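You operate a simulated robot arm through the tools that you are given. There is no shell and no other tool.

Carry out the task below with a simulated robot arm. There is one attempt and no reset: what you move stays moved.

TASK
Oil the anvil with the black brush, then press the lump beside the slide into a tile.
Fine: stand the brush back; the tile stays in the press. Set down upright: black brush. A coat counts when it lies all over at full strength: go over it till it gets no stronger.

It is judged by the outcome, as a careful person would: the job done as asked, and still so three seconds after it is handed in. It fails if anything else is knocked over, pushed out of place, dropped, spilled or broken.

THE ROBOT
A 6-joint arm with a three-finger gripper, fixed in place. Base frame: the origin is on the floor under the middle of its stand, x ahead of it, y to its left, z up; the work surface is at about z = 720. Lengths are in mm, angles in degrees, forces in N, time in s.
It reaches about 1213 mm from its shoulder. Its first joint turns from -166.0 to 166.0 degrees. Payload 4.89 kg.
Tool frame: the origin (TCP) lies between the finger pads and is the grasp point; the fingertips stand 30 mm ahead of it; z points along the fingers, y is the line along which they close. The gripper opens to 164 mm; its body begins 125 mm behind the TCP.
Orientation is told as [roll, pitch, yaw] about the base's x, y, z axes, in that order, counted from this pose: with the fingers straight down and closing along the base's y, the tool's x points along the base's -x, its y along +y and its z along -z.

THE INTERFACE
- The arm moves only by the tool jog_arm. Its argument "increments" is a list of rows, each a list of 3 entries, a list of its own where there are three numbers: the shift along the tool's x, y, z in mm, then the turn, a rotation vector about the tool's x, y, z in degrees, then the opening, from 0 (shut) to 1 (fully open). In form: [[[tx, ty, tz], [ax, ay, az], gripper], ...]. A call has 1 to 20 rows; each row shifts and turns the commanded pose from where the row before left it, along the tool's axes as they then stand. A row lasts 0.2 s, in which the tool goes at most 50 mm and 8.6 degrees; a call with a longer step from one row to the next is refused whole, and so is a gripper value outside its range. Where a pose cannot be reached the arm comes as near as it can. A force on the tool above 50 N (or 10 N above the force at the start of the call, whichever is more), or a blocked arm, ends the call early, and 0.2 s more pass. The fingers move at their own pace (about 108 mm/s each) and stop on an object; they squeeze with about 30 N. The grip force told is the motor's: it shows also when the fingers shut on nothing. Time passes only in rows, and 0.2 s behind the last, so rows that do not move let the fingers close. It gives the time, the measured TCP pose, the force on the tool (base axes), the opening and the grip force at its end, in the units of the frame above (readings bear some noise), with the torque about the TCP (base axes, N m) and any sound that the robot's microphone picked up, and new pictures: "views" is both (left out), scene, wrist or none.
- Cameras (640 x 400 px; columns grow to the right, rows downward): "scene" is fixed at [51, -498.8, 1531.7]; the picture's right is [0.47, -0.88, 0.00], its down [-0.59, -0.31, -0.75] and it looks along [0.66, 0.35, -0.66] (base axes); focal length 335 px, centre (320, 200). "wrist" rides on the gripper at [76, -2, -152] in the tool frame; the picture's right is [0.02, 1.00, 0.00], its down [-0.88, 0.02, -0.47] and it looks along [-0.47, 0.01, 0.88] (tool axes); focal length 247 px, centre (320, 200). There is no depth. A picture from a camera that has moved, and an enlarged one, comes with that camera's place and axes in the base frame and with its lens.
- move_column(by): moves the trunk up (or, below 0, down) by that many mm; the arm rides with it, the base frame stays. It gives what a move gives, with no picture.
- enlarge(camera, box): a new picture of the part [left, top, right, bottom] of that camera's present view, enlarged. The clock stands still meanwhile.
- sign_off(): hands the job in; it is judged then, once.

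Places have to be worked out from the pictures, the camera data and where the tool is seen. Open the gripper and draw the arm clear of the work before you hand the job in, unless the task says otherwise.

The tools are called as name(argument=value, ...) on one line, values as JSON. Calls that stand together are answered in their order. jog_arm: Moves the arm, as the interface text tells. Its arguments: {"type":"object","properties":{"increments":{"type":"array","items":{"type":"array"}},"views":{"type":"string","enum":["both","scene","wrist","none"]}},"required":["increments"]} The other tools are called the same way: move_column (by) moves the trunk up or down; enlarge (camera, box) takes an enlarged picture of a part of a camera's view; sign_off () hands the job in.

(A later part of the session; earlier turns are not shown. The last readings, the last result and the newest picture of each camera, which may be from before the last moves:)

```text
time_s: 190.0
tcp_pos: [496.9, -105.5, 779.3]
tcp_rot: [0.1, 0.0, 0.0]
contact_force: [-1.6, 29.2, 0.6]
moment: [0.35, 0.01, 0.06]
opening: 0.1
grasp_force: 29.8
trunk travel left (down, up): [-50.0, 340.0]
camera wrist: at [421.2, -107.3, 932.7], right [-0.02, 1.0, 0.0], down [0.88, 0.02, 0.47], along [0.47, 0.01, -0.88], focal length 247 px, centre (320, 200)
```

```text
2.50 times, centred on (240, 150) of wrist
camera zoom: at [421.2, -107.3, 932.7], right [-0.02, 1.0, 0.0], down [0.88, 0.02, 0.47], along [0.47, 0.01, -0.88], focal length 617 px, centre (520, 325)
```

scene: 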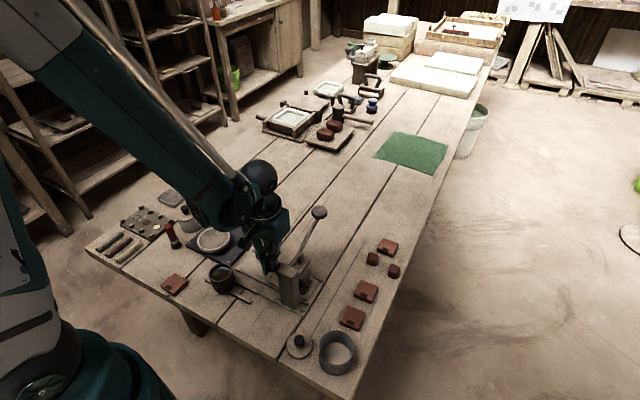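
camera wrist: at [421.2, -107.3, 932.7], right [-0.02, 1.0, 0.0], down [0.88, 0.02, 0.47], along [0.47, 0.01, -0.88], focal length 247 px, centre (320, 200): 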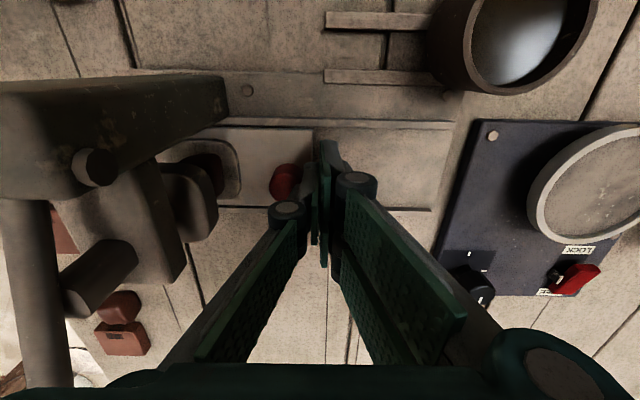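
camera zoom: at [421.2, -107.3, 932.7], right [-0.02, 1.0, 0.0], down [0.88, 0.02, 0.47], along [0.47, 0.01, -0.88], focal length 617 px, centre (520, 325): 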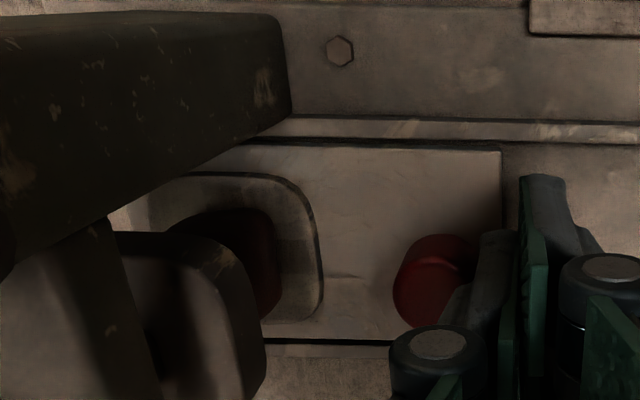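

The stop is reached (29 N) with the lump under the ram. I back off from the knob, rise, and move above the lever knob.

jog_arm(increments=[[[0, 10, 0], [0, 0, 0], 0.0], [[0, 20, 0], [0, 0, 0], 0.0], [[0, 0, -30], [0, 0, 0], 0.0], [[0, 0, -45], [0, 0, 0], 0.0], [[0, 0, -45], [0, 0, 0], 0.0], [[0, 0, -45], [0, 0, 0], 0.0], [[0, 0, -45], [0, 0, 0], 0.0], [[-20, 0, -35], [0, 0, 0], 0.0], [[0, 0, 0], [0, 0, 0], 0.0]], views="both")

enlarge(camera="scene", box=[250, 200, 350, 310])

enlarge(camera="wrist", box=[100, 20, 340, 200])

```text
time_s: 192.0
tcp_pos: [515.7, -78.5, 1025.5]
tcp_rot: [0.0, 0.0, -0.1]
contact_force: [-0.7, -0.5, -0.1]
moment: [0.04, -0.05, -0.01]
opening: 0.0
grasp_force: 30.2
trunk travel left (down, up): [-50.0, 340.0]
camera wrist: at [440.7, -79.5, 1178.5], right [-0.02, 1.0, 0.0], down [0.88, 0.02, 0.47], along [0.47, 0.01, -0.88], focal length 247 px, centre (320, 200)
```

scene: 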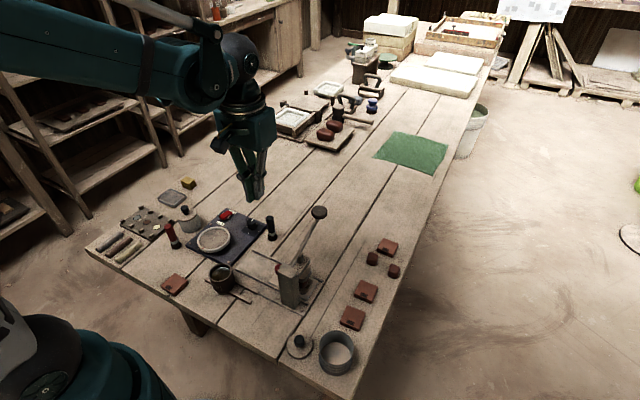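
wrist: 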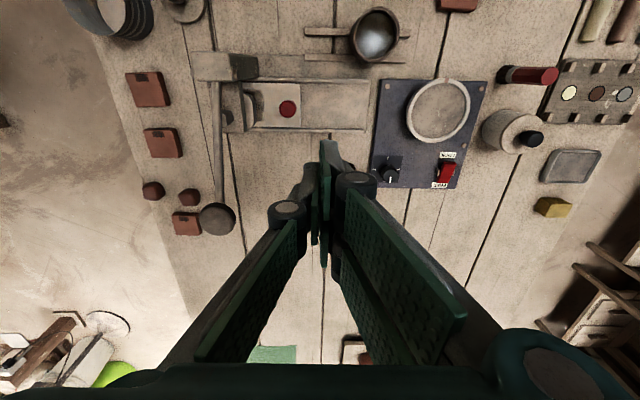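

```text
3.64 times, centred on (300, 255) of scene
camera zoom: at [51.0, -498.8, 1531.7], right [0.47, -0.88, 0.0], down [-0.59, -0.31, -0.75], along [0.66, 0.35, -0.66], focal length 1217 px, centre (393, 0)
```

zoom: 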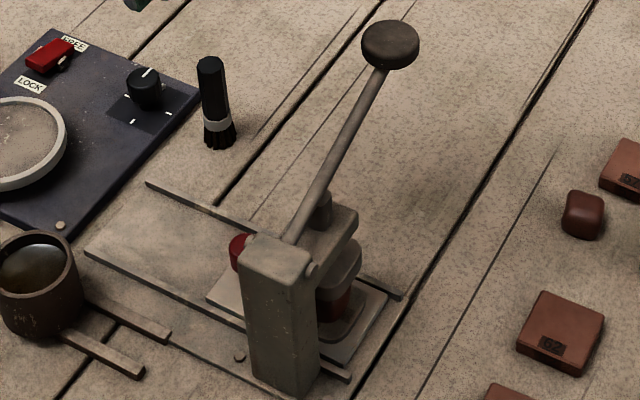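

```text
2.22 times, centred on (220, 110) of wrist
camera zoom: at [440.7, -79.5, 1178.5], right [-0.02, 1.0, 0.0], down [0.88, 0.02, 0.47], along [0.47, 0.01, -0.88], focal length 549 px, centre (542, 400)
```

zoom: 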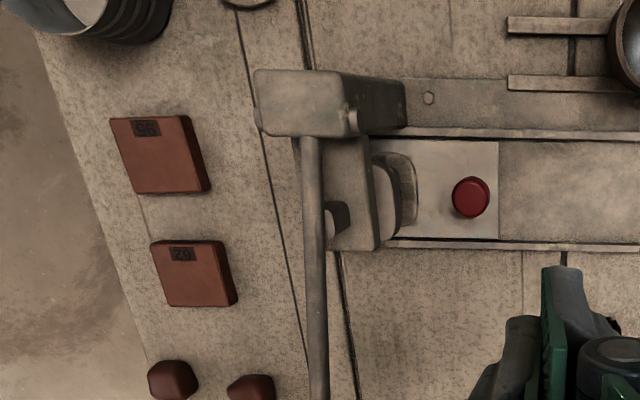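

The lever knob is at about (606,-201,928). I move above it with closed fingers and check alignment.

jog_arm(increments=[[[-23, -30.6, 0], [0, 0, 0], 0.0], [[-23, -30.6, 0], [0, 0, 0], 0.0], [[-23, -30.6, 0], [0, 0, 0], 0.0], [[-23, -30.7, 0], [0, 0, 0], 0.0], [[0, 0, 15], [0, 0, 0], 0.0], [[0, 0, 0], [0, 0, 0], 0.0]], views="both")

enlarge(camera="scene", box=[260, 140, 380, 250])

enlarge(camera="wrist", box=[220, 60, 420, 260])

```text
time_s: 193.4
tcp_pos: [609.7, -200.3, 1008.4]
tcp_rot: [0.0, 0.0, 0.0]
contact_force: [0.9, 0.4, -0.9]
moment: [0.01, 0.05, -0.02]
opening: 0.0
grasp_force: 30.4
trunk travel left (down, up): [-50.0, 340.0]
camera wrist: at [533.4, -201.0, 1162.1], right [-0.02, 1.0, 0.0], down [0.88, 0.02, 0.47], along [0.47, 0.01, -0.88], focal length 247 px, centre (320, 200)
```

scene: 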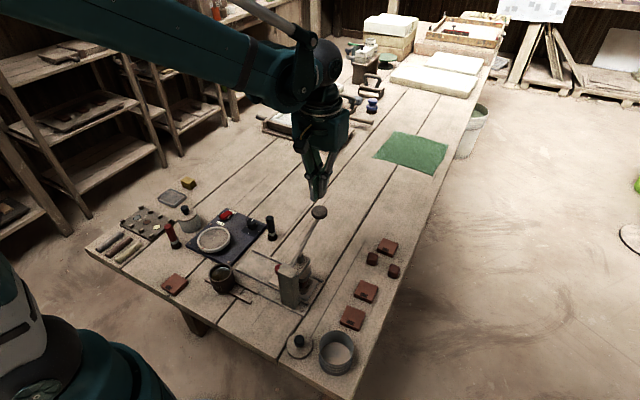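
wrist: 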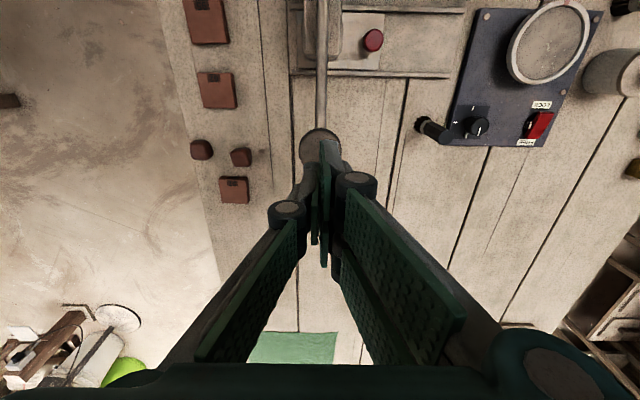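

```text
3.64 times, centred on (320, 195) of scene
camera zoom: at [51.0, -498.8, 1531.7], right [0.47, -0.88, 0.0], down [-0.59, -0.31, -0.75], along [0.66, 0.35, -0.66], focal length 1217 px, centre (320, 218)
```

zoom: 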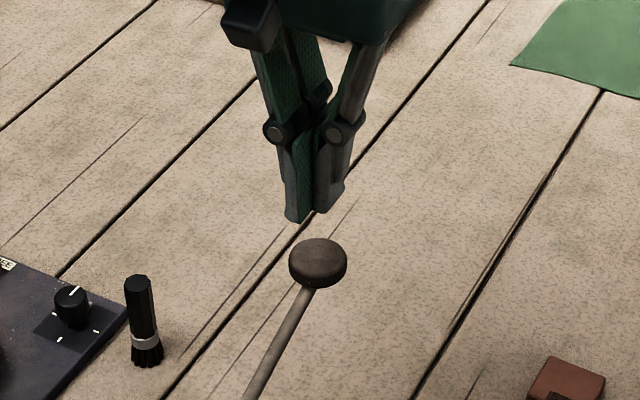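

```text
2.00 times, centred on (320, 160) of wrist
camera zoom: at [533.4, -201.0, 1162.1], right [-0.02, 1.0, 0.0], down [0.88, 0.02, 0.47], along [0.47, 0.01, -0.88], focal length 494 px, centre (320, 280)
```

zoom: 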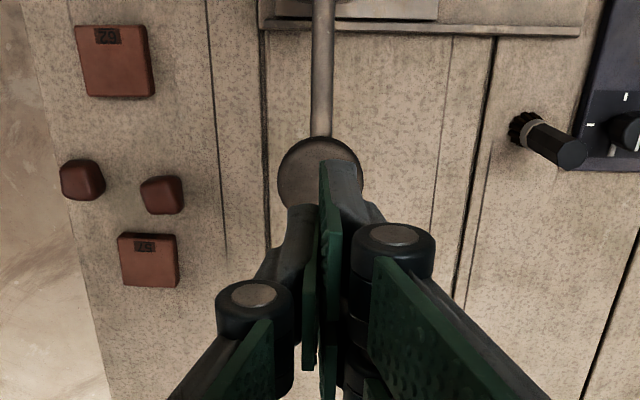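

The fingertips are over the knob. I lower until I feel it, then press down stepwise.

jog_arm(increments=[[[0, 0, 15], [0, 0, 0], 0.0], [[0, 0, 15], [0, 0, 0], 0.0], [[0, 0, 5], [0, 0, 0], 0.0], [[0, 0, 3], [0, 0, 0], 0.0], [[0, 0, 0], [0, 0, 0], 0.0]], views="none")

jog_arm(increments=[[[0, 0, 3], [0, 0, 0], 0.0], [[0, 0, 3], [0, 0, 0], 0.0], [[0, 0, 0], [0, 0, 0], 0.0]], views="scene")

enlarge(camera="scene", box=[260, 180, 360, 310])

```text
time_s: 194.6
tcp_pos: [608.6, -199.3, 971.0]
tcp_rot: [0.0, 0.0, 0.0]
contact_force: [-0.3, -0.3, 0.5]
moment: [-0.02, 0.02, -0.02]
opening: 0.2
grasp_force: 30.0
trunk travel left (down, up): [-50.0, 340.0]
```

```text
time_s: 195.4
tcp_pos: [609.4, -199.4, 966.6]
tcp_rot: [0.0, -0.1, 0.0]
contact_force: [0.6, -0.7, -0.2]
moment: [0.0, 0.01, -0.01]
opening: 0.0
grasp_force: 30.1
trunk travel left (down, up): [-50.0, 340.0]
```

scene: 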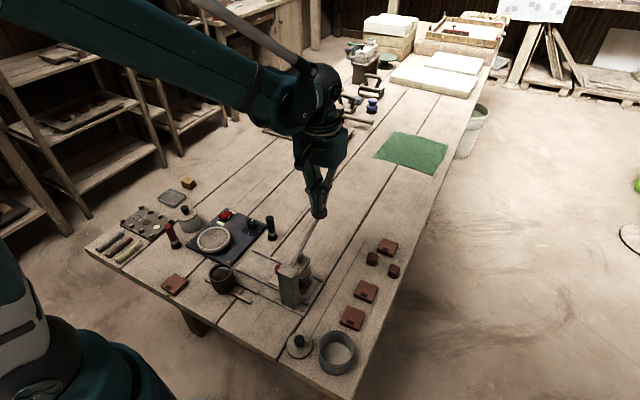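

```text
3.08 times, centred on (310, 245) of scene
camera zoom: at [51.0, -498.8, 1531.7], right [0.47, -0.88, 0.0], down [-0.59, -0.31, -0.75], along [0.66, 0.35, -0.66], focal length 1030 px, centre (351, 62)
```

zoom: 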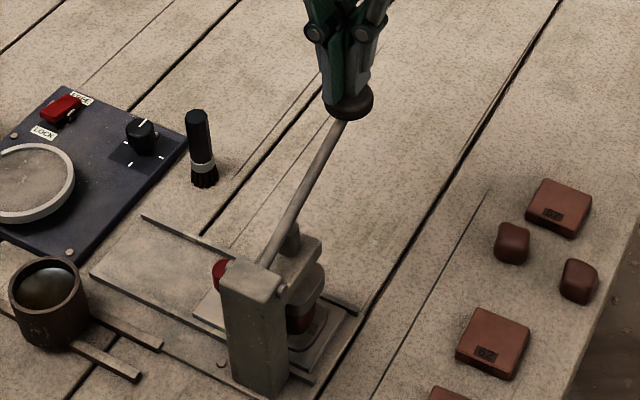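

jog_arm(increments=[[[0, 0, 3], [0, 0, 0], 0.0], [[0, 0, 3], [0, 0, 0], 0.0], [[0, 0, 3], [0, 0, 0], 0.0], [[0, 0, 0], [0, 0, 0], 0.0]], views="none")

jog_arm(increments=[[[0, 0, 3], [0, 0, 0], 0.0], [[0, 0, 3], [0, 0, 0], 0.0], [[0, 0, 3], [0, 0, 0], 0.0], [[0, 0, 0], [0, 0, 0], 0.0]], views="both")

enlarge(camera="scene", box=[260, 180, 360, 310])

```text
time_s: 196.4
tcp_pos: [610.3, -199.1, 956.8]
tcp_rot: [-0.1, 0.0, 0.0]
contact_force: [0.2, 0.4, 1.6]
moment: [0.02, 0.01, 0.03]
opening: 0.0
grasp_force: 30.8
trunk travel left (down, up): [-50.0, 340.0]
```

```text
time_s: 197.4
tcp_pos: [609.8, -200.5, 948.8]
tcp_rot: [-0.1, 0.0, 0.1]
contact_force: [-0.6, 0.6, -0.6]
moment: [0.03, 0.02, 0.0]
opening: 0.0
grasp_force: 30.1
trunk travel left (down, up): [-50.0, 340.0]
camera wrist: at [533.6, -201.2, 1100.5], right [-0.02, 1.0, 0.0], down [0.88, 0.02, 0.47], along [0.47, 0.01, -0.88], focal length 247 px, centre (320, 200)
```

scene: 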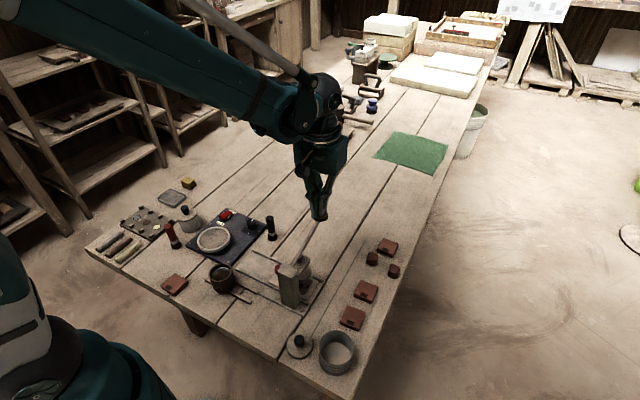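
wrist: 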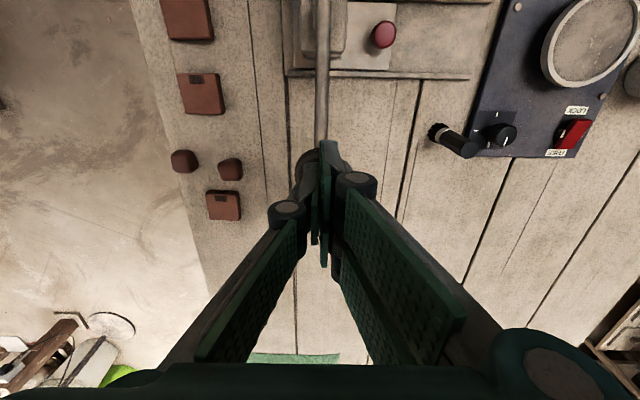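

```text
3.08 times, centred on (310, 245) of scene
camera zoom: at [51.0, -498.8, 1531.7], right [0.47, -0.88, 0.0], down [-0.59, -0.31, -0.75], along [0.66, 0.35, -0.66], focal length 1030 px, centre (351, 62)
```

zoom: 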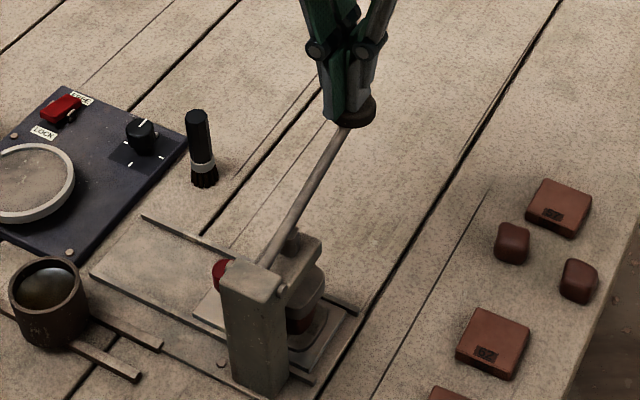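

The lever moves down under light force. I keep pressing down while watching force and pictures.

jog_arm(increments=[[[0, -2, 4], [0, 0, 0], 0.0], [[-1, -1, 4], [0, 0, 0], 0.0], [[-1, 0, 4], [0, 0, 0], 0.0], [[-1, 0, 4], [0, 0, 0], 0.0], [[-1, 0, 4], [0, 0, 0], 0.0], [[0, 0, 0], [0, 0, 0], 0.0]], views="both")

enlarge(camera="scene", box=[260, 180, 360, 310])

enlarge(camera="wrist", box=[240, 60, 400, 220])

```text
time_s: 198.8
tcp_pos: [614.4, -203.9, 927.6]
tcp_rot: [0.0, 0.0, 0.0]
contact_force: [0.1, -0.2, 0.3]
moment: [-0.01, 0.02, 0.01]
opening: 0.1
grasp_force: 29.8
trunk travel left (down, up): [-50.0, 340.0]
camera wrist: at [537.5, -203.8, 1080.5], right [-0.02, 1.0, 0.0], down [0.88, 0.02, 0.47], along [0.47, 0.01, -0.88], focal length 247 px, centre (320, 200)
```

scene: 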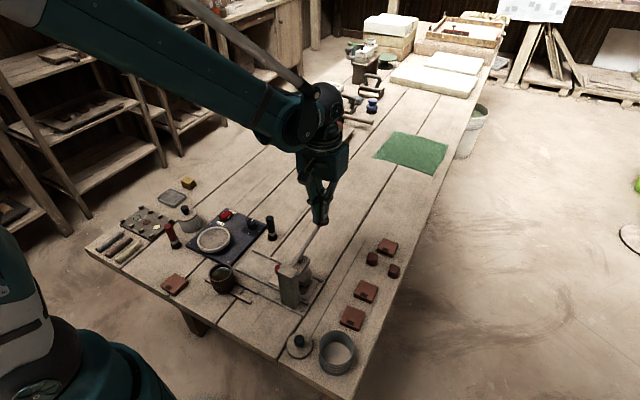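
wrist: 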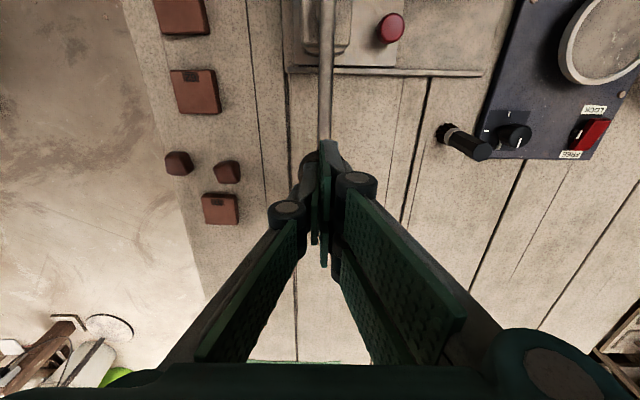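

```text
3.08 times, centred on (310, 245) of scene
camera zoom: at [51.0, -498.8, 1531.7], right [0.47, -0.88, 0.0], down [-0.59, -0.31, -0.75], along [0.66, 0.35, -0.66], focal length 1030 px, centre (351, 62)
```

zoom: 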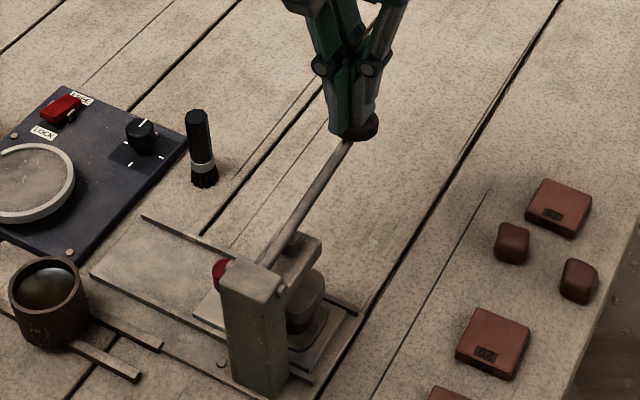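

```text
2.50 times, centred on (320, 140) of wrist
camera zoom: at [537.5, -203.8, 1080.5], right [-0.02, 1.0, 0.0], down [0.88, 0.02, 0.47], along [0.47, 0.01, -0.88], focal length 617 px, centre (320, 350)
```

zoom: 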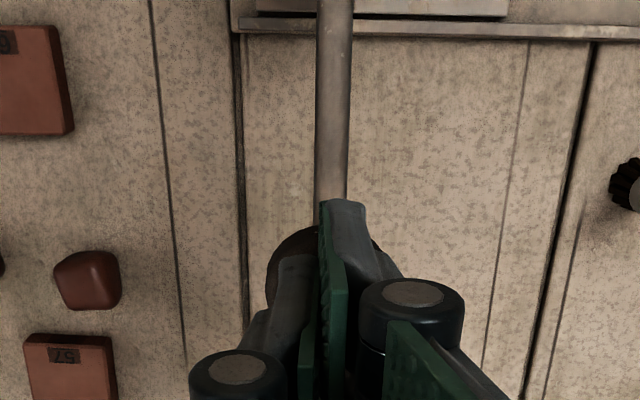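

The ram is coming down toward the lump. I continue pressing.

jog_arm(increments=[[[-0.5, 0, 4], [0, 0, 0], 0.0], [[-0.5, 0, 4], [0, 0, 0], 0.0], [[-0.5, 0, 4], [0, 0, 0], 0.0], [[-0.5, 0, 4], [0, 0, 0], 0.0], [[0, 0, 4], [0, 0, 0], 0.0], [[0, 0, 0], [0, 0, 0], 0.0]], views="scene")

enlarge(camera="scene", box=[260, 180, 360, 310])

```text
time_s: 200.2
tcp_pos: [615.8, -203.7, 907.9]
tcp_rot: [0.1, 0.0, -0.1]
contact_force: [0.6, -0.2, 0.4]
moment: [0.02, 0.01, -0.02]
opening: 0.0
grasp_force: 30.2
trunk travel left (down, up): [-50.0, 340.0]
```

scene: 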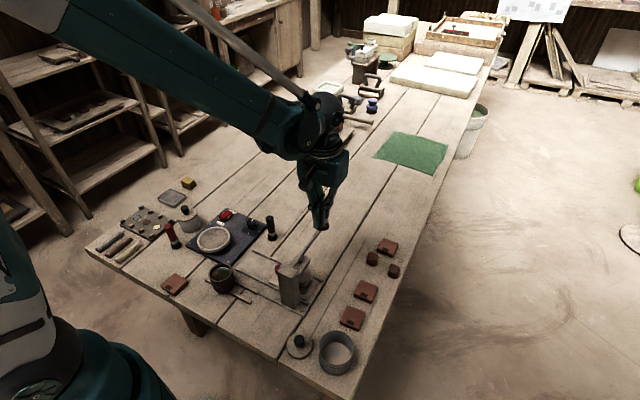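

```text
3.08 times, centred on (310, 245) of scene
camera zoom: at [51.0, -498.8, 1531.7], right [0.47, -0.88, 0.0], down [-0.59, -0.31, -0.75], along [0.66, 0.35, -0.66], focal length 1030 px, centre (351, 62)
```

zoom: 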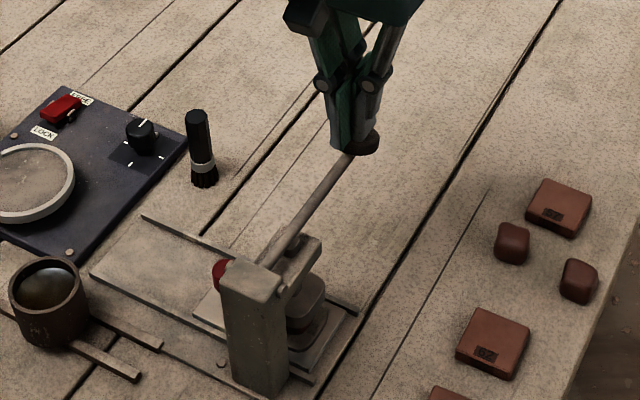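

Resistance is still small. I continue pressing in the same manner.

jog_arm(increments=[[[0, 0, 4], [0, 0, 0], 0.0], [[0, 0, 4], [0, 0, 0], 0.0], [[0, 0, 4], [0, 0, 0], 0.0], [[0, 0, 4], [0, 0, 0], 0.0], [[0, 0, 4], [0, 0, 0], 0.0], [[0, 0, 0], [0, 0, 0], 0.0]], views="scene")

enlarge(camera="scene", box=[260, 180, 360, 310])

```text
time_s: 201.6
tcp_pos: [615.6, -203.6, 888.0]
tcp_rot: [0.0, 0.1, 0.0]
contact_force: [2.9, -0.2, 10.3]
moment: [0.05, 0.06, 0.04]
opening: 0.0
grasp_force: 30.4
trunk travel left (down, up): [-50.0, 340.0]
```

scene: 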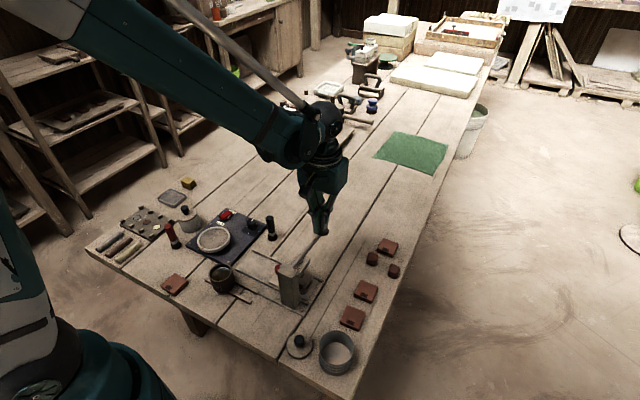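

```text
3.08 times, centred on (310, 245) of scene
camera zoom: at [51.0, -498.8, 1531.7], right [0.47, -0.88, 0.0], down [-0.59, -0.31, -0.75], along [0.66, 0.35, -0.66], focal length 1030 px, centre (351, 62)
```

zoom: 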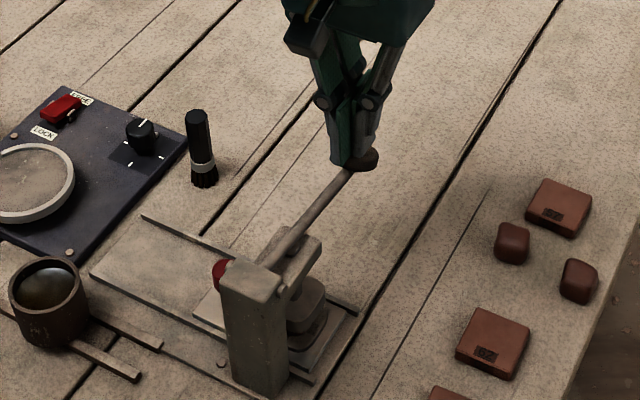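

The ram now bears on the lump (10 N). I press on in 3 mm steps.

jog_arm(increments=[[[0, 0, 3], [0, 0, 0], 0.0], [[0, 0, 3], [0, 0, 0], 0.0], [[0, 0, 3], [0, 0, 0], 0.0], [[0, 0, 0], [0, 0, 0], 0.0]], views="scene")

enlarge(camera="scene", box=[260, 200, 350, 310])

```text
time_s: 202.6
tcp_pos: [616.0, -203.0, 878.8]
tcp_rot: [0.0, 0.0, 0.0]
contact_force: [-3.6, 1.4, 10.8]
moment: [0.03, 0.22, 0.0]
opening: 0.2
grasp_force: 30.3
trunk travel left (down, up): [-50.0, 340.0]
```

scene: 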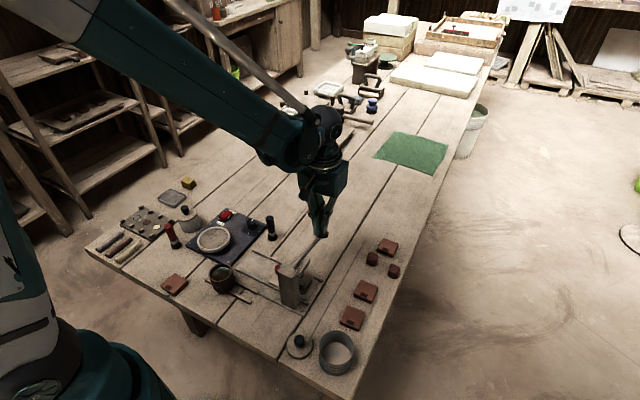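

```text
3.64 times, centred on (305, 255) of scene
camera zoom: at [51.0, -498.8, 1531.7], right [0.47, -0.88, 0.0], down [-0.59, -0.31, -0.75], along [0.66, 0.35, -0.66], focal length 1217 px, centre (374, 0)
```

zoom: 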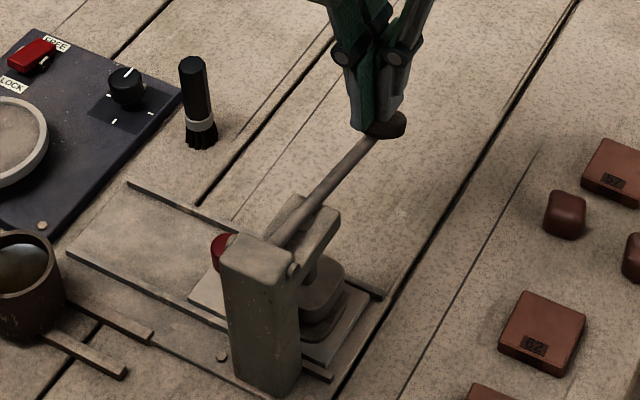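

jog_arm(increments=[[[0, 0, 3], [0, 0, 0], 0.0], [[0, 0, 3], [0, 0, 0], 0.0], [[0, 0, 3], [0, 0, 0], 0.0], [[0, 0, 0], [0, 0, 0], 0.0]], views="scene")

enlarge(camera="scene", box=[260, 200, 350, 310])

```text
time_s: 203.6
tcp_pos: [616.1, -202.8, 869.5]
tcp_rot: [-0.1, 0.0, 0.1]
contact_force: [-4.7, -3.0, 10.5]
moment: [-0.09, 0.23, 0.05]
opening: 0.0
grasp_force: 29.7
trunk travel left (down, up): [-50.0, 340.0]
```

scene: 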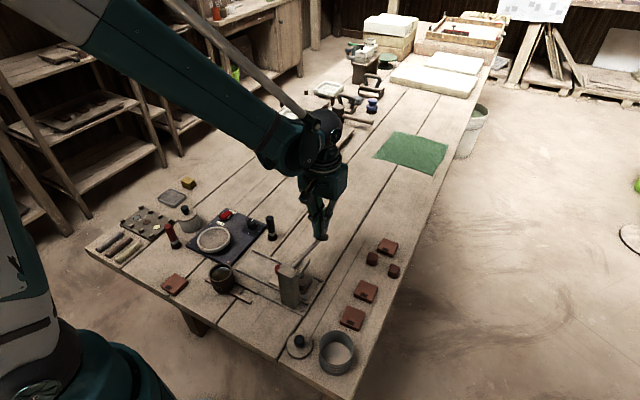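

```text
3.64 times, centred on (305, 255) of scene
camera zoom: at [51.0, -498.8, 1531.7], right [0.47, -0.88, 0.0], down [-0.59, -0.31, -0.75], along [0.66, 0.35, -0.66], focal length 1217 px, centre (374, 0)
```

zoom: 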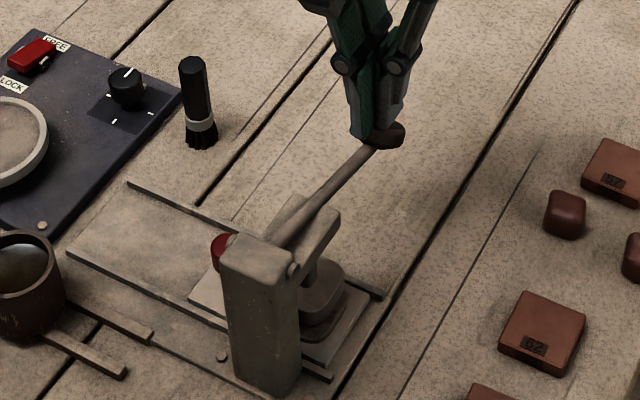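

jog_arm(increments=[[[1, 0, 3], [0, 0, 0], 0.0], [[1, 0, 3], [0, 0, 0], 0.0], [[1, 0, 3], [0, 0, 0], 0.0], [[0, 0, 0], [0, 0, 0], 0.0]], views="both")

enlarge(camera="scene", box=[260, 200, 350, 310])

enlarge(camera="wrist", box=[240, 60, 400, 220])

```text
time_s: 204.6
tcp_pos: [613.3, -202.7, 861.3]
tcp_rot: [0.0, 0.0, 0.0]
contact_force: [3.7, -1.8, 10.4]
moment: [-0.01, -0.01, 0.02]
opening: 0.0
grasp_force: 30.5
trunk travel left (down, up): [-50.0, 340.0]
camera wrist: at [536.1, -203.8, 1014.2], right [-0.02, 1.0, 0.0], down [0.88, 0.02, 0.47], along [0.47, 0.01, -0.88], focal length 247 px, centre (320, 200)
```

scene: 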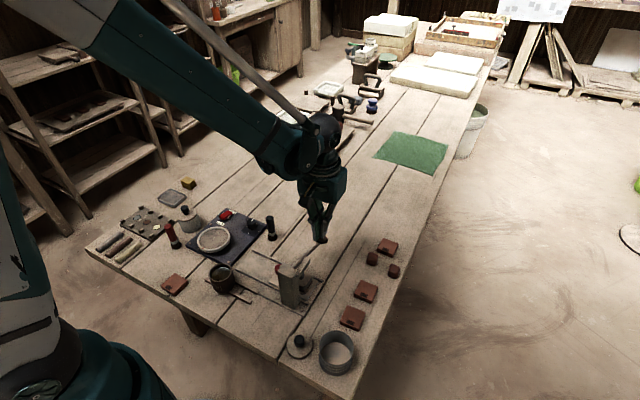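
wrist: 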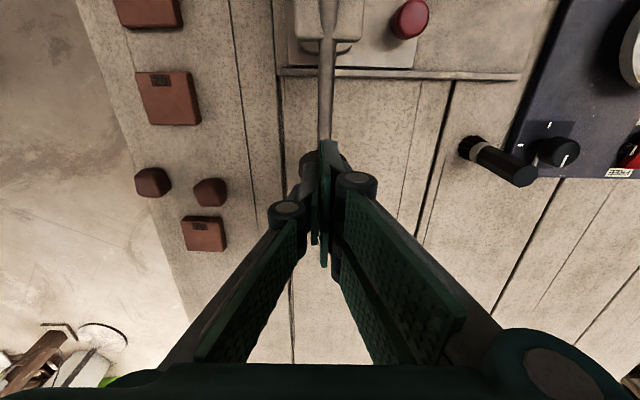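

```text
3.64 times, centred on (305, 255) of scene
camera zoom: at [51.0, -498.8, 1531.7], right [0.47, -0.88, 0.0], down [-0.59, -0.31, -0.75], along [0.66, 0.35, -0.66], focal length 1217 px, centre (374, 0)
```

zoom: 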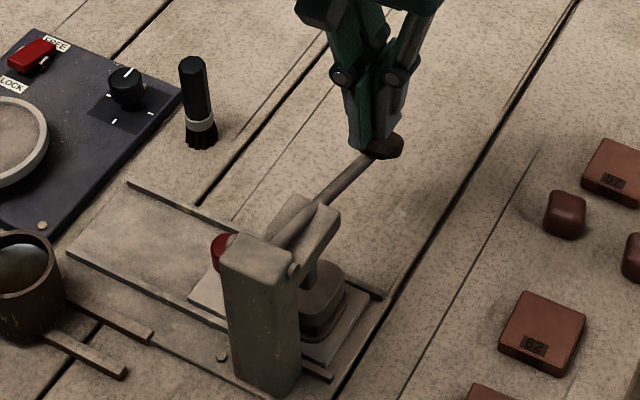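

```text
2.50 times, centred on (320, 140) of wrist
camera zoom: at [536.1, -203.8, 1014.2], right [-0.02, 1.0, 0.0], down [0.88, 0.02, 0.47], along [0.47, 0.01, -0.88], focal length 617 px, centre (320, 350)
```

zoom: 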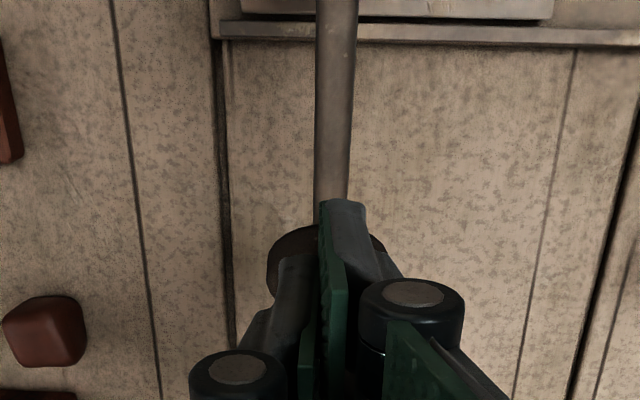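

jog_arm(increments=[[[1, 0, 3], [0, 0, 0], 0.0], [[1, 0, 3], [0, 0, 0], 0.0], [[1, 0, 3], [0, 0, 0], 0.0], [[0, 0, 0], [0, 0, 0], 0.0]], views="none")

jog_arm(increments=[[[1, 0, 3], [0, 0, 0], 0.0], [[1, 0, 3], [0, 0, 0], 0.0], [[1, 0, 3], [0, 0, 0], 0.0], [[0, 0, 0], [0, 0, 0], 0.0]], views="both")

enlarge(camera="scene", box=[260, 200, 350, 310])

```text
time_s: 205.3
tcp_pos: [611.5, -203.0, 855.6]
tcp_rot: [0.0, -0.1, 0.0]
contact_force: [-4.3, 2.7, 40.6]
moment: [0.13, 0.51, -0.09]
opening: 6.0
grasp_force: 44.6
trunk travel left (down, up): [-50.0, 340.0]
stopped in row 3: the force on the tool passed its limit at 60 N (the readings are from after the stop); the commanded pose is now the measured one
```

```text
time_s: 205.6
tcp_pos: [611.4, -203.8, 855.0]
tcp_rot: [0.0, -0.1, 0.0]
contact_force: [-7.2, 3.3, 44.7]
moment: [0.16, 0.61, -0.02]
opening: 6.0
grasp_force: 45.4
trunk travel left (down, up): [-50.0, 340.0]
stopped in row 1: the force on the tool passed its limit at 59 N (the readings are from after the stop); the commanded pose is now the measured one
camera wrist: at [534.5, -203.8, 1009.2], right [-0.02, 1.0, 0.0], down [0.88, 0.02, 0.47], along [0.47, 0.01, -0.88], focal length 247 px, centre (320, 200)
```

scene: 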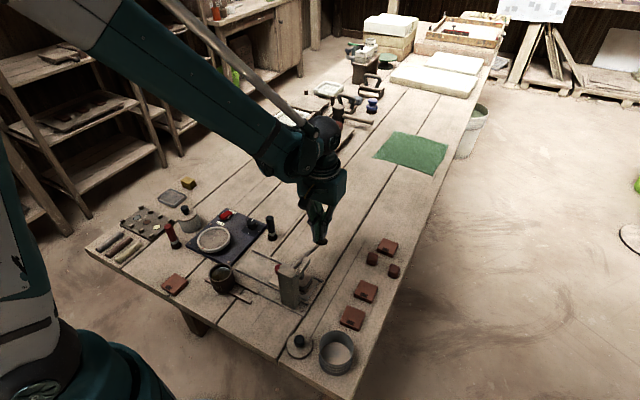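
wrist: 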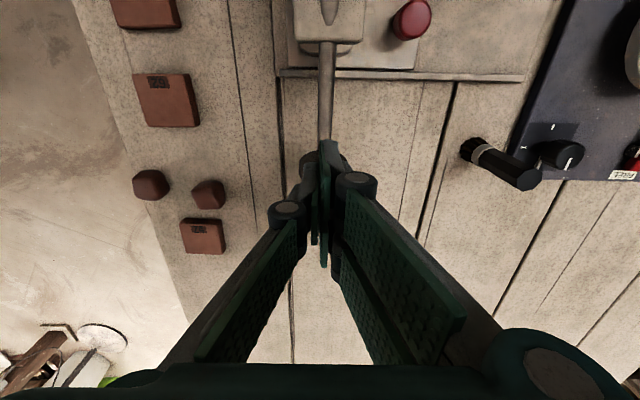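

```text
3.64 times, centred on (305, 255) of scene
camera zoom: at [51.0, -498.8, 1531.7], right [0.47, -0.88, 0.0], down [-0.59, -0.31, -0.75], along [0.66, 0.35, -0.66], focal length 1217 px, centre (374, 0)
```

zoom: 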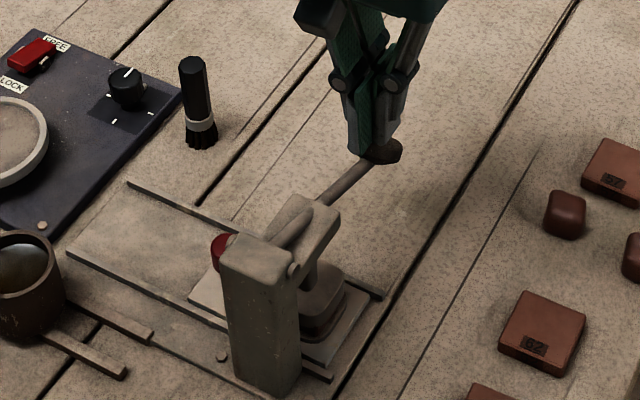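

Firm resistance at 45–60 N. I look at the gap between ram and anvil.

enlarge(camera="scene", box=[270, 250, 330, 305])

enlarge(camera="scene", box=[300, 225, 330, 250])

```text
7.27 times, centred on (300, 278) of scene
camera zoom: at [51.0, -498.8, 1531.7], right [0.47, -0.88, 0.0], down [-0.59, -0.31, -0.75], along [0.66, 0.35, -0.66], focal length 2434 px, centre (466, -364)
```

zoom: 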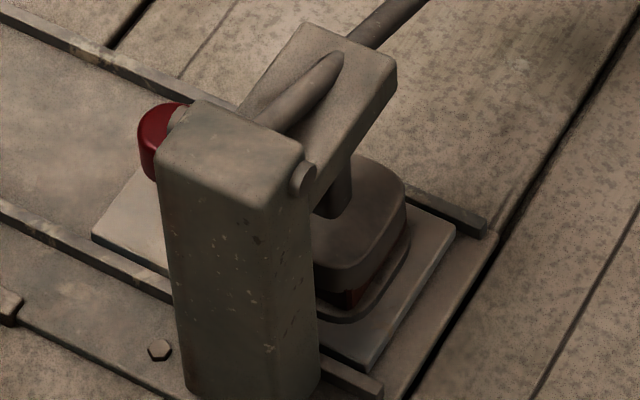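

```text
16.00 times, centred on (315, 238) of scene
camera zoom: at [51.0, -498.8, 1531.7], right [0.47, -0.88, 0.0], down [-0.59, -0.31, -0.75], along [0.66, 0.35, -0.66], focal length 5356 px, centre (400, -400)
```

zoom: 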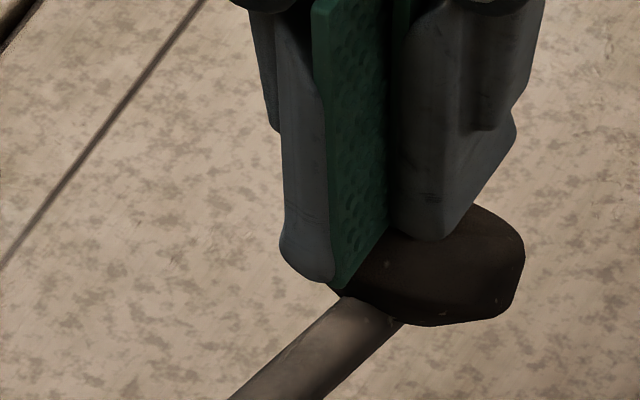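

The lump is squeezed thin between ram and anvil. I hold this pressure for a second and see whether it settles further.

jog_arm(increments=[[[0, 0, 0.3], [0, 0, 0], 0.0], [[0, 0, 0], [0, 0, 0], 0.0], [[0, 0, 0], [0, 0, 0], 0.0], [[0, 0, 0], [0, 0, 0], 0.0]], views="scene")

enlarge(camera="scene", box=[285, 260, 325, 300])

```text
time_s: 206.1
tcp_pos: [611.2, -202.7, 855.6]
tcp_rot: [-0.1, -0.1, 0.0]
contact_force: [-8.9, 2.7, 46.1]
moment: [0.15, 0.67, -0.03]
opening: 6.2
grasp_force: 44.5
trunk travel left (down, up): [-50.0, 340.0]
stopped in row 2: the force on the tool passed its limit at 56 N (the readings are from after the stop); the commanded pose is now the measured one
```

scene: 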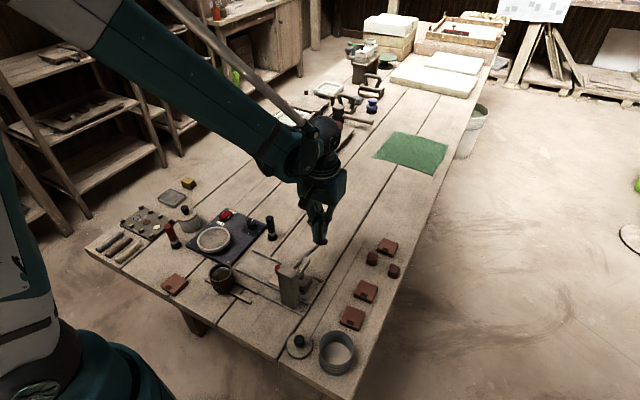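

```text
10.00 times, centred on (305, 280) of scene
camera zoom: at [51.0, -498.8, 1531.7], right [0.47, -0.88, 0.0], down [-0.59, -0.31, -0.75], along [0.66, 0.35, -0.66], focal length 3347 px, centre (470, -600)
```

zoom: 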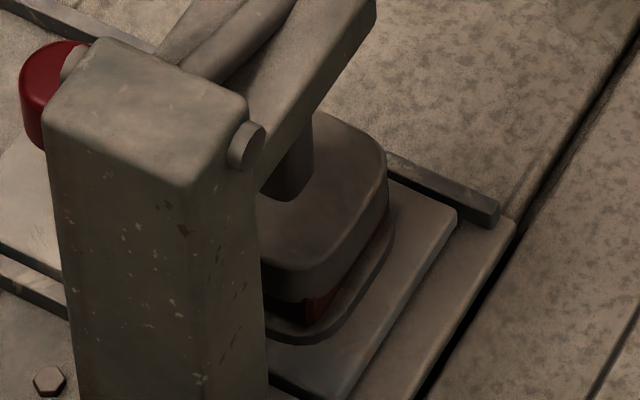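

The lump is now flat with square corners under the ram, and the lever is at a firm stop. I rise slowly off the knob and watch what the lever and tile do.

jog_arm(increments=[[[0, 0, -2], [0, 0, 0], 0.0], [[0, 0, -3], [0, 0, 0], 0.0], [[0, 0, -5], [0, 0, 0], 0.0], [[0, 0, -10], [0, 0, 0], 0.0], [[0, 0, -20], [0, 0, 0], 0.0], [[0, 0, 0], [0, 0, 0], 0.0]], views="both")

enlarge(camera="scene", box=[260, 200, 350, 310])

enlarge(camera="scene", box=[285, 260, 325, 300])

```text
time_s: 207.5
tcp_pos: [613.1, -203.4, 895.0]
tcp_rot: [-0.1, -0.2, 0.1]
contact_force: [0.6, -1.3, 1.4]
moment: [-0.01, 0.03, -0.02]
opening: 0.1
grasp_force: 44.4
trunk travel left (down, up): [-50.0, 340.0]
camera wrist: at [535.9, -204.3, 1048.2], right [-0.02, 1.0, 0.0], down [0.88, 0.02, 0.47], along [0.47, 0.01, -0.88], focal length 247 px, centre (320, 200)
```

scene: 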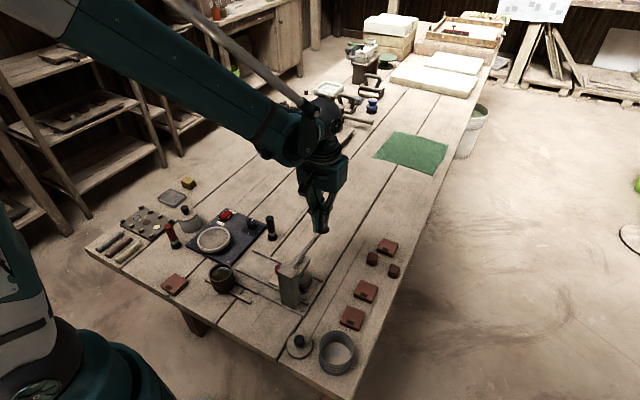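
wrist: 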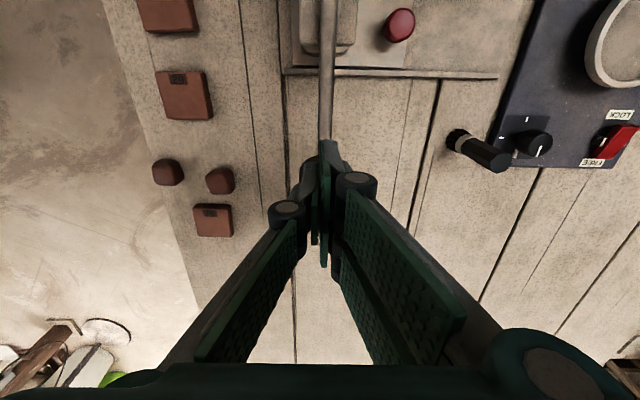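

```text
3.64 times, centred on (305, 255) of scene
camera zoom: at [51.0, -498.8, 1531.7], right [0.47, -0.88, 0.0], down [-0.59, -0.31, -0.75], along [0.66, 0.35, -0.66], focal length 1217 px, centre (374, 0)
```

zoom: 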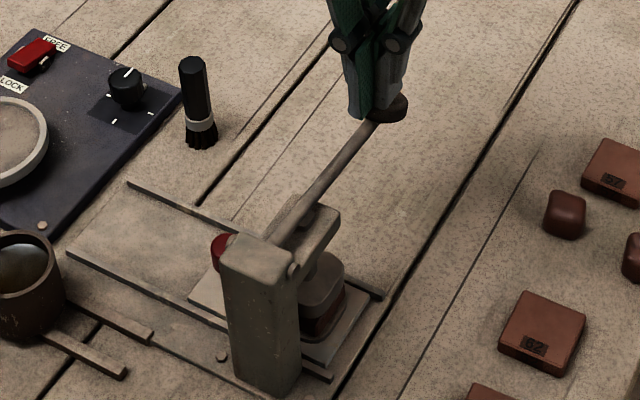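

```text
10.00 times, centred on (305, 280) of scene
camera zoom: at [51.0, -498.8, 1531.7], right [0.47, -0.88, 0.0], down [-0.59, -0.31, -0.75], along [0.66, 0.35, -0.66], focal length 3347 px, centre (470, -600)
```

zoom: 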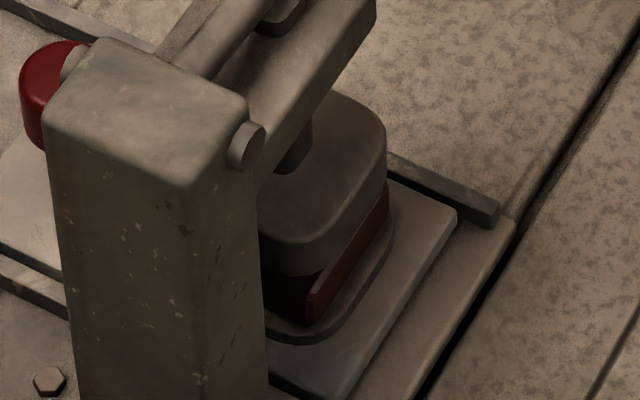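

The tile is formed (flat with crisp edges) and the lever springs back up following my fingers. I raise gradually so it returns gently.

jog_arm(increments=[[[0, 0, -8], [0, 0, 0], 0.0], [[0, 0, -8], [0, 0, 0], 0.0], [[0, 0, -8], [0, 0, 0], 0.0], [[0, 0, -8], [0, 0, 0], 0.0], [[0, 0, -8], [0, 0, 0], 0.0], [[0, 0, -8], [0, 0, 0], 0.0], [[0, 0, -8], [0, 0, 0], 0.0], [[0, 0, -8], [0, 0, 0], 0.0], [[0, 0, -8], [0, 0, 0], 0.0], [[0, 0, -15], [0, 0, 0], 0.0], [[0, 0, -30], [0, 0, 0], 0.0], [[0, 0, -40], [0, 0, 0], 0.0], [[0, 0, 0], [0, 0, 0], 0.0]], views="both")

enlarge(camera="scene", box=[250, 190, 350, 310])

enlarge(camera="scene", box=[280, 255, 330, 300])

```text
time_s: 210.3
tcp_pos: [612.5, -204.1, 1052.5]
tcp_rot: [-0.1, -0.1, 0.1]
contact_force: [-0.1, 0.5, 0.2]
moment: [-0.03, 0.04, -0.02]
opening: 0.1
grasp_force: 44.8
trunk travel left (down, up): [-50.0, 340.0]
camera wrist: at [536.1, -205.1, 1205.1], right [-0.02, 1.0, 0.0], down [0.88, 0.02, 0.47], along [0.47, 0.01, -0.88], focal length 247 px, centre (320, 200)
```

scene: 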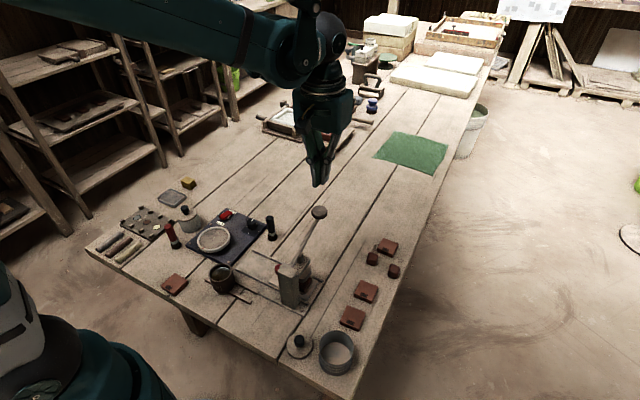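
wrist: 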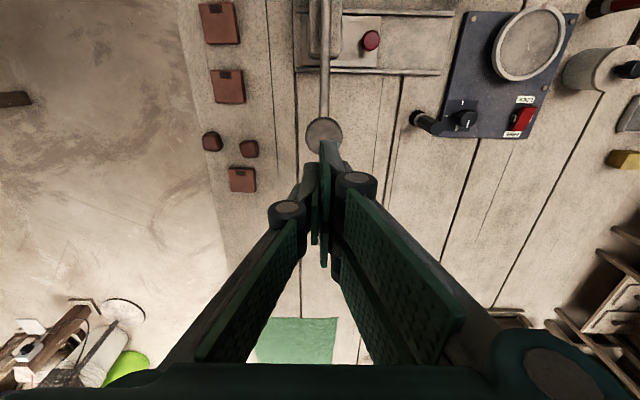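

```text
3.33 times, centred on (300, 250) of scene
camera zoom: at [51.0, -498.8, 1531.7], right [0.47, -0.88, 0.0], down [-0.59, -0.31, -0.75], along [0.66, 0.35, -0.66], focal length 1116 px, centre (387, 33)
```

zoom: 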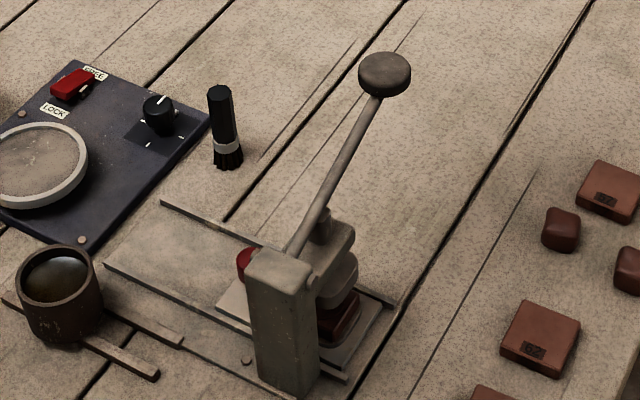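

```text
8.89 times, centred on (305, 278) of scene
camera zoom: at [51.0, -498.8, 1531.7], right [0.47, -0.88, 0.0], down [-0.59, -0.31, -0.75], along [0.66, 0.35, -0.66], focal length 2976 px, centre (453, -489)
```

zoom: 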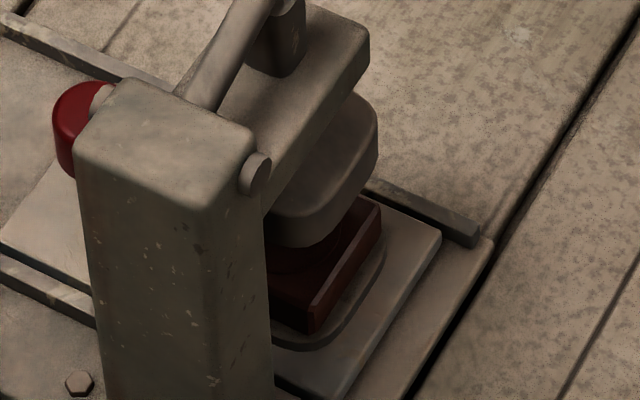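

The lever is back up and the tile lies on the anvil. I want to verify its shape, so I move to the open +y side of the press and yaw the tool 90° so the wrist camera looks under the ram.

jog_arm(increments=[[[22, 40, 0], [0, 0, 0], 0.0], [[22, 40, 0], [0, 0, 0], 0.0], [[22, 40, 0], [0, 0, 0], 0.0], [[22, 40, 0], [0, 0, 0], 0.0], [[24, 40, 0], [0, 0, 0], 0.0], [[0, 0, 0], [0, 0, 8.2], 0.0], [[0, 0, 0], [0, 0, 8.2], 0.0], [[0, 0, 0], [0, 0, 8.2], 0.0], [[0, 0, 0], [0, 0, 8.2], 0.0], [[0, 0, 0], [0, 0, 8.2], 0.0], [[0, 0, 0], [0, 0, 8.2], 0.0], [[0, 0, 0], [0, 0, 8.2], 0.0], [[0, 0, 0], [0, 0, 8.2], 0.0], [[0, 0, 0], [0, 0, 8.2], 0.0], [[0, 0, 0], [0, 0, 8.2], 0.0], [[0, 0, 0], [0, 0, 8], 0.0], [[0, 0, 0], [0, 0, 0], 0.0]], views="both")

```text
time_s: 213.9
tcp_pos: [499.5, -2.5, 1049.6]
tcp_rot: [0.1, 0.0, -90.2]
contact_force: [-0.1, 0.1, 0.2]
moment: [0.02, -0.03, 0.03]
opening: 0.0
grasp_force: 45.1
trunk travel left (down, up): [-50.0, 340.0]
camera wrist: at [498.4, 73.6, 1204.7], right [1.0, 0.02, 0.0], down [0.02, -0.88, 0.47], along [0.01, -0.47, -0.88], focal length 247 px, centre (320, 200)
```

scene: 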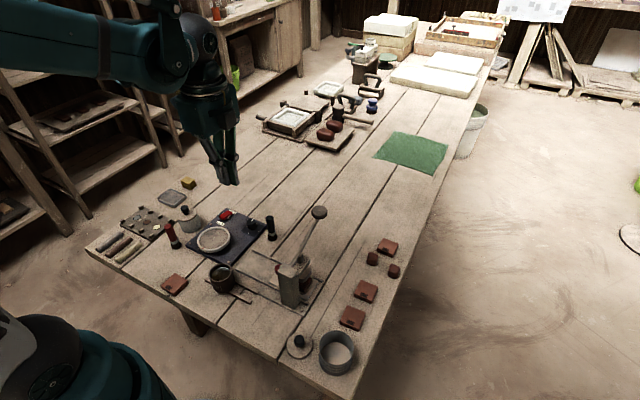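
wrist: 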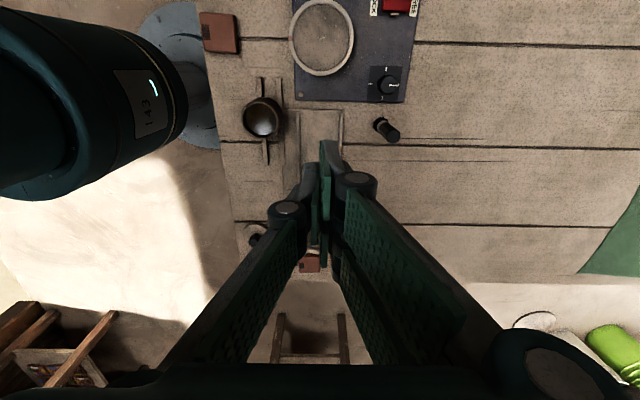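

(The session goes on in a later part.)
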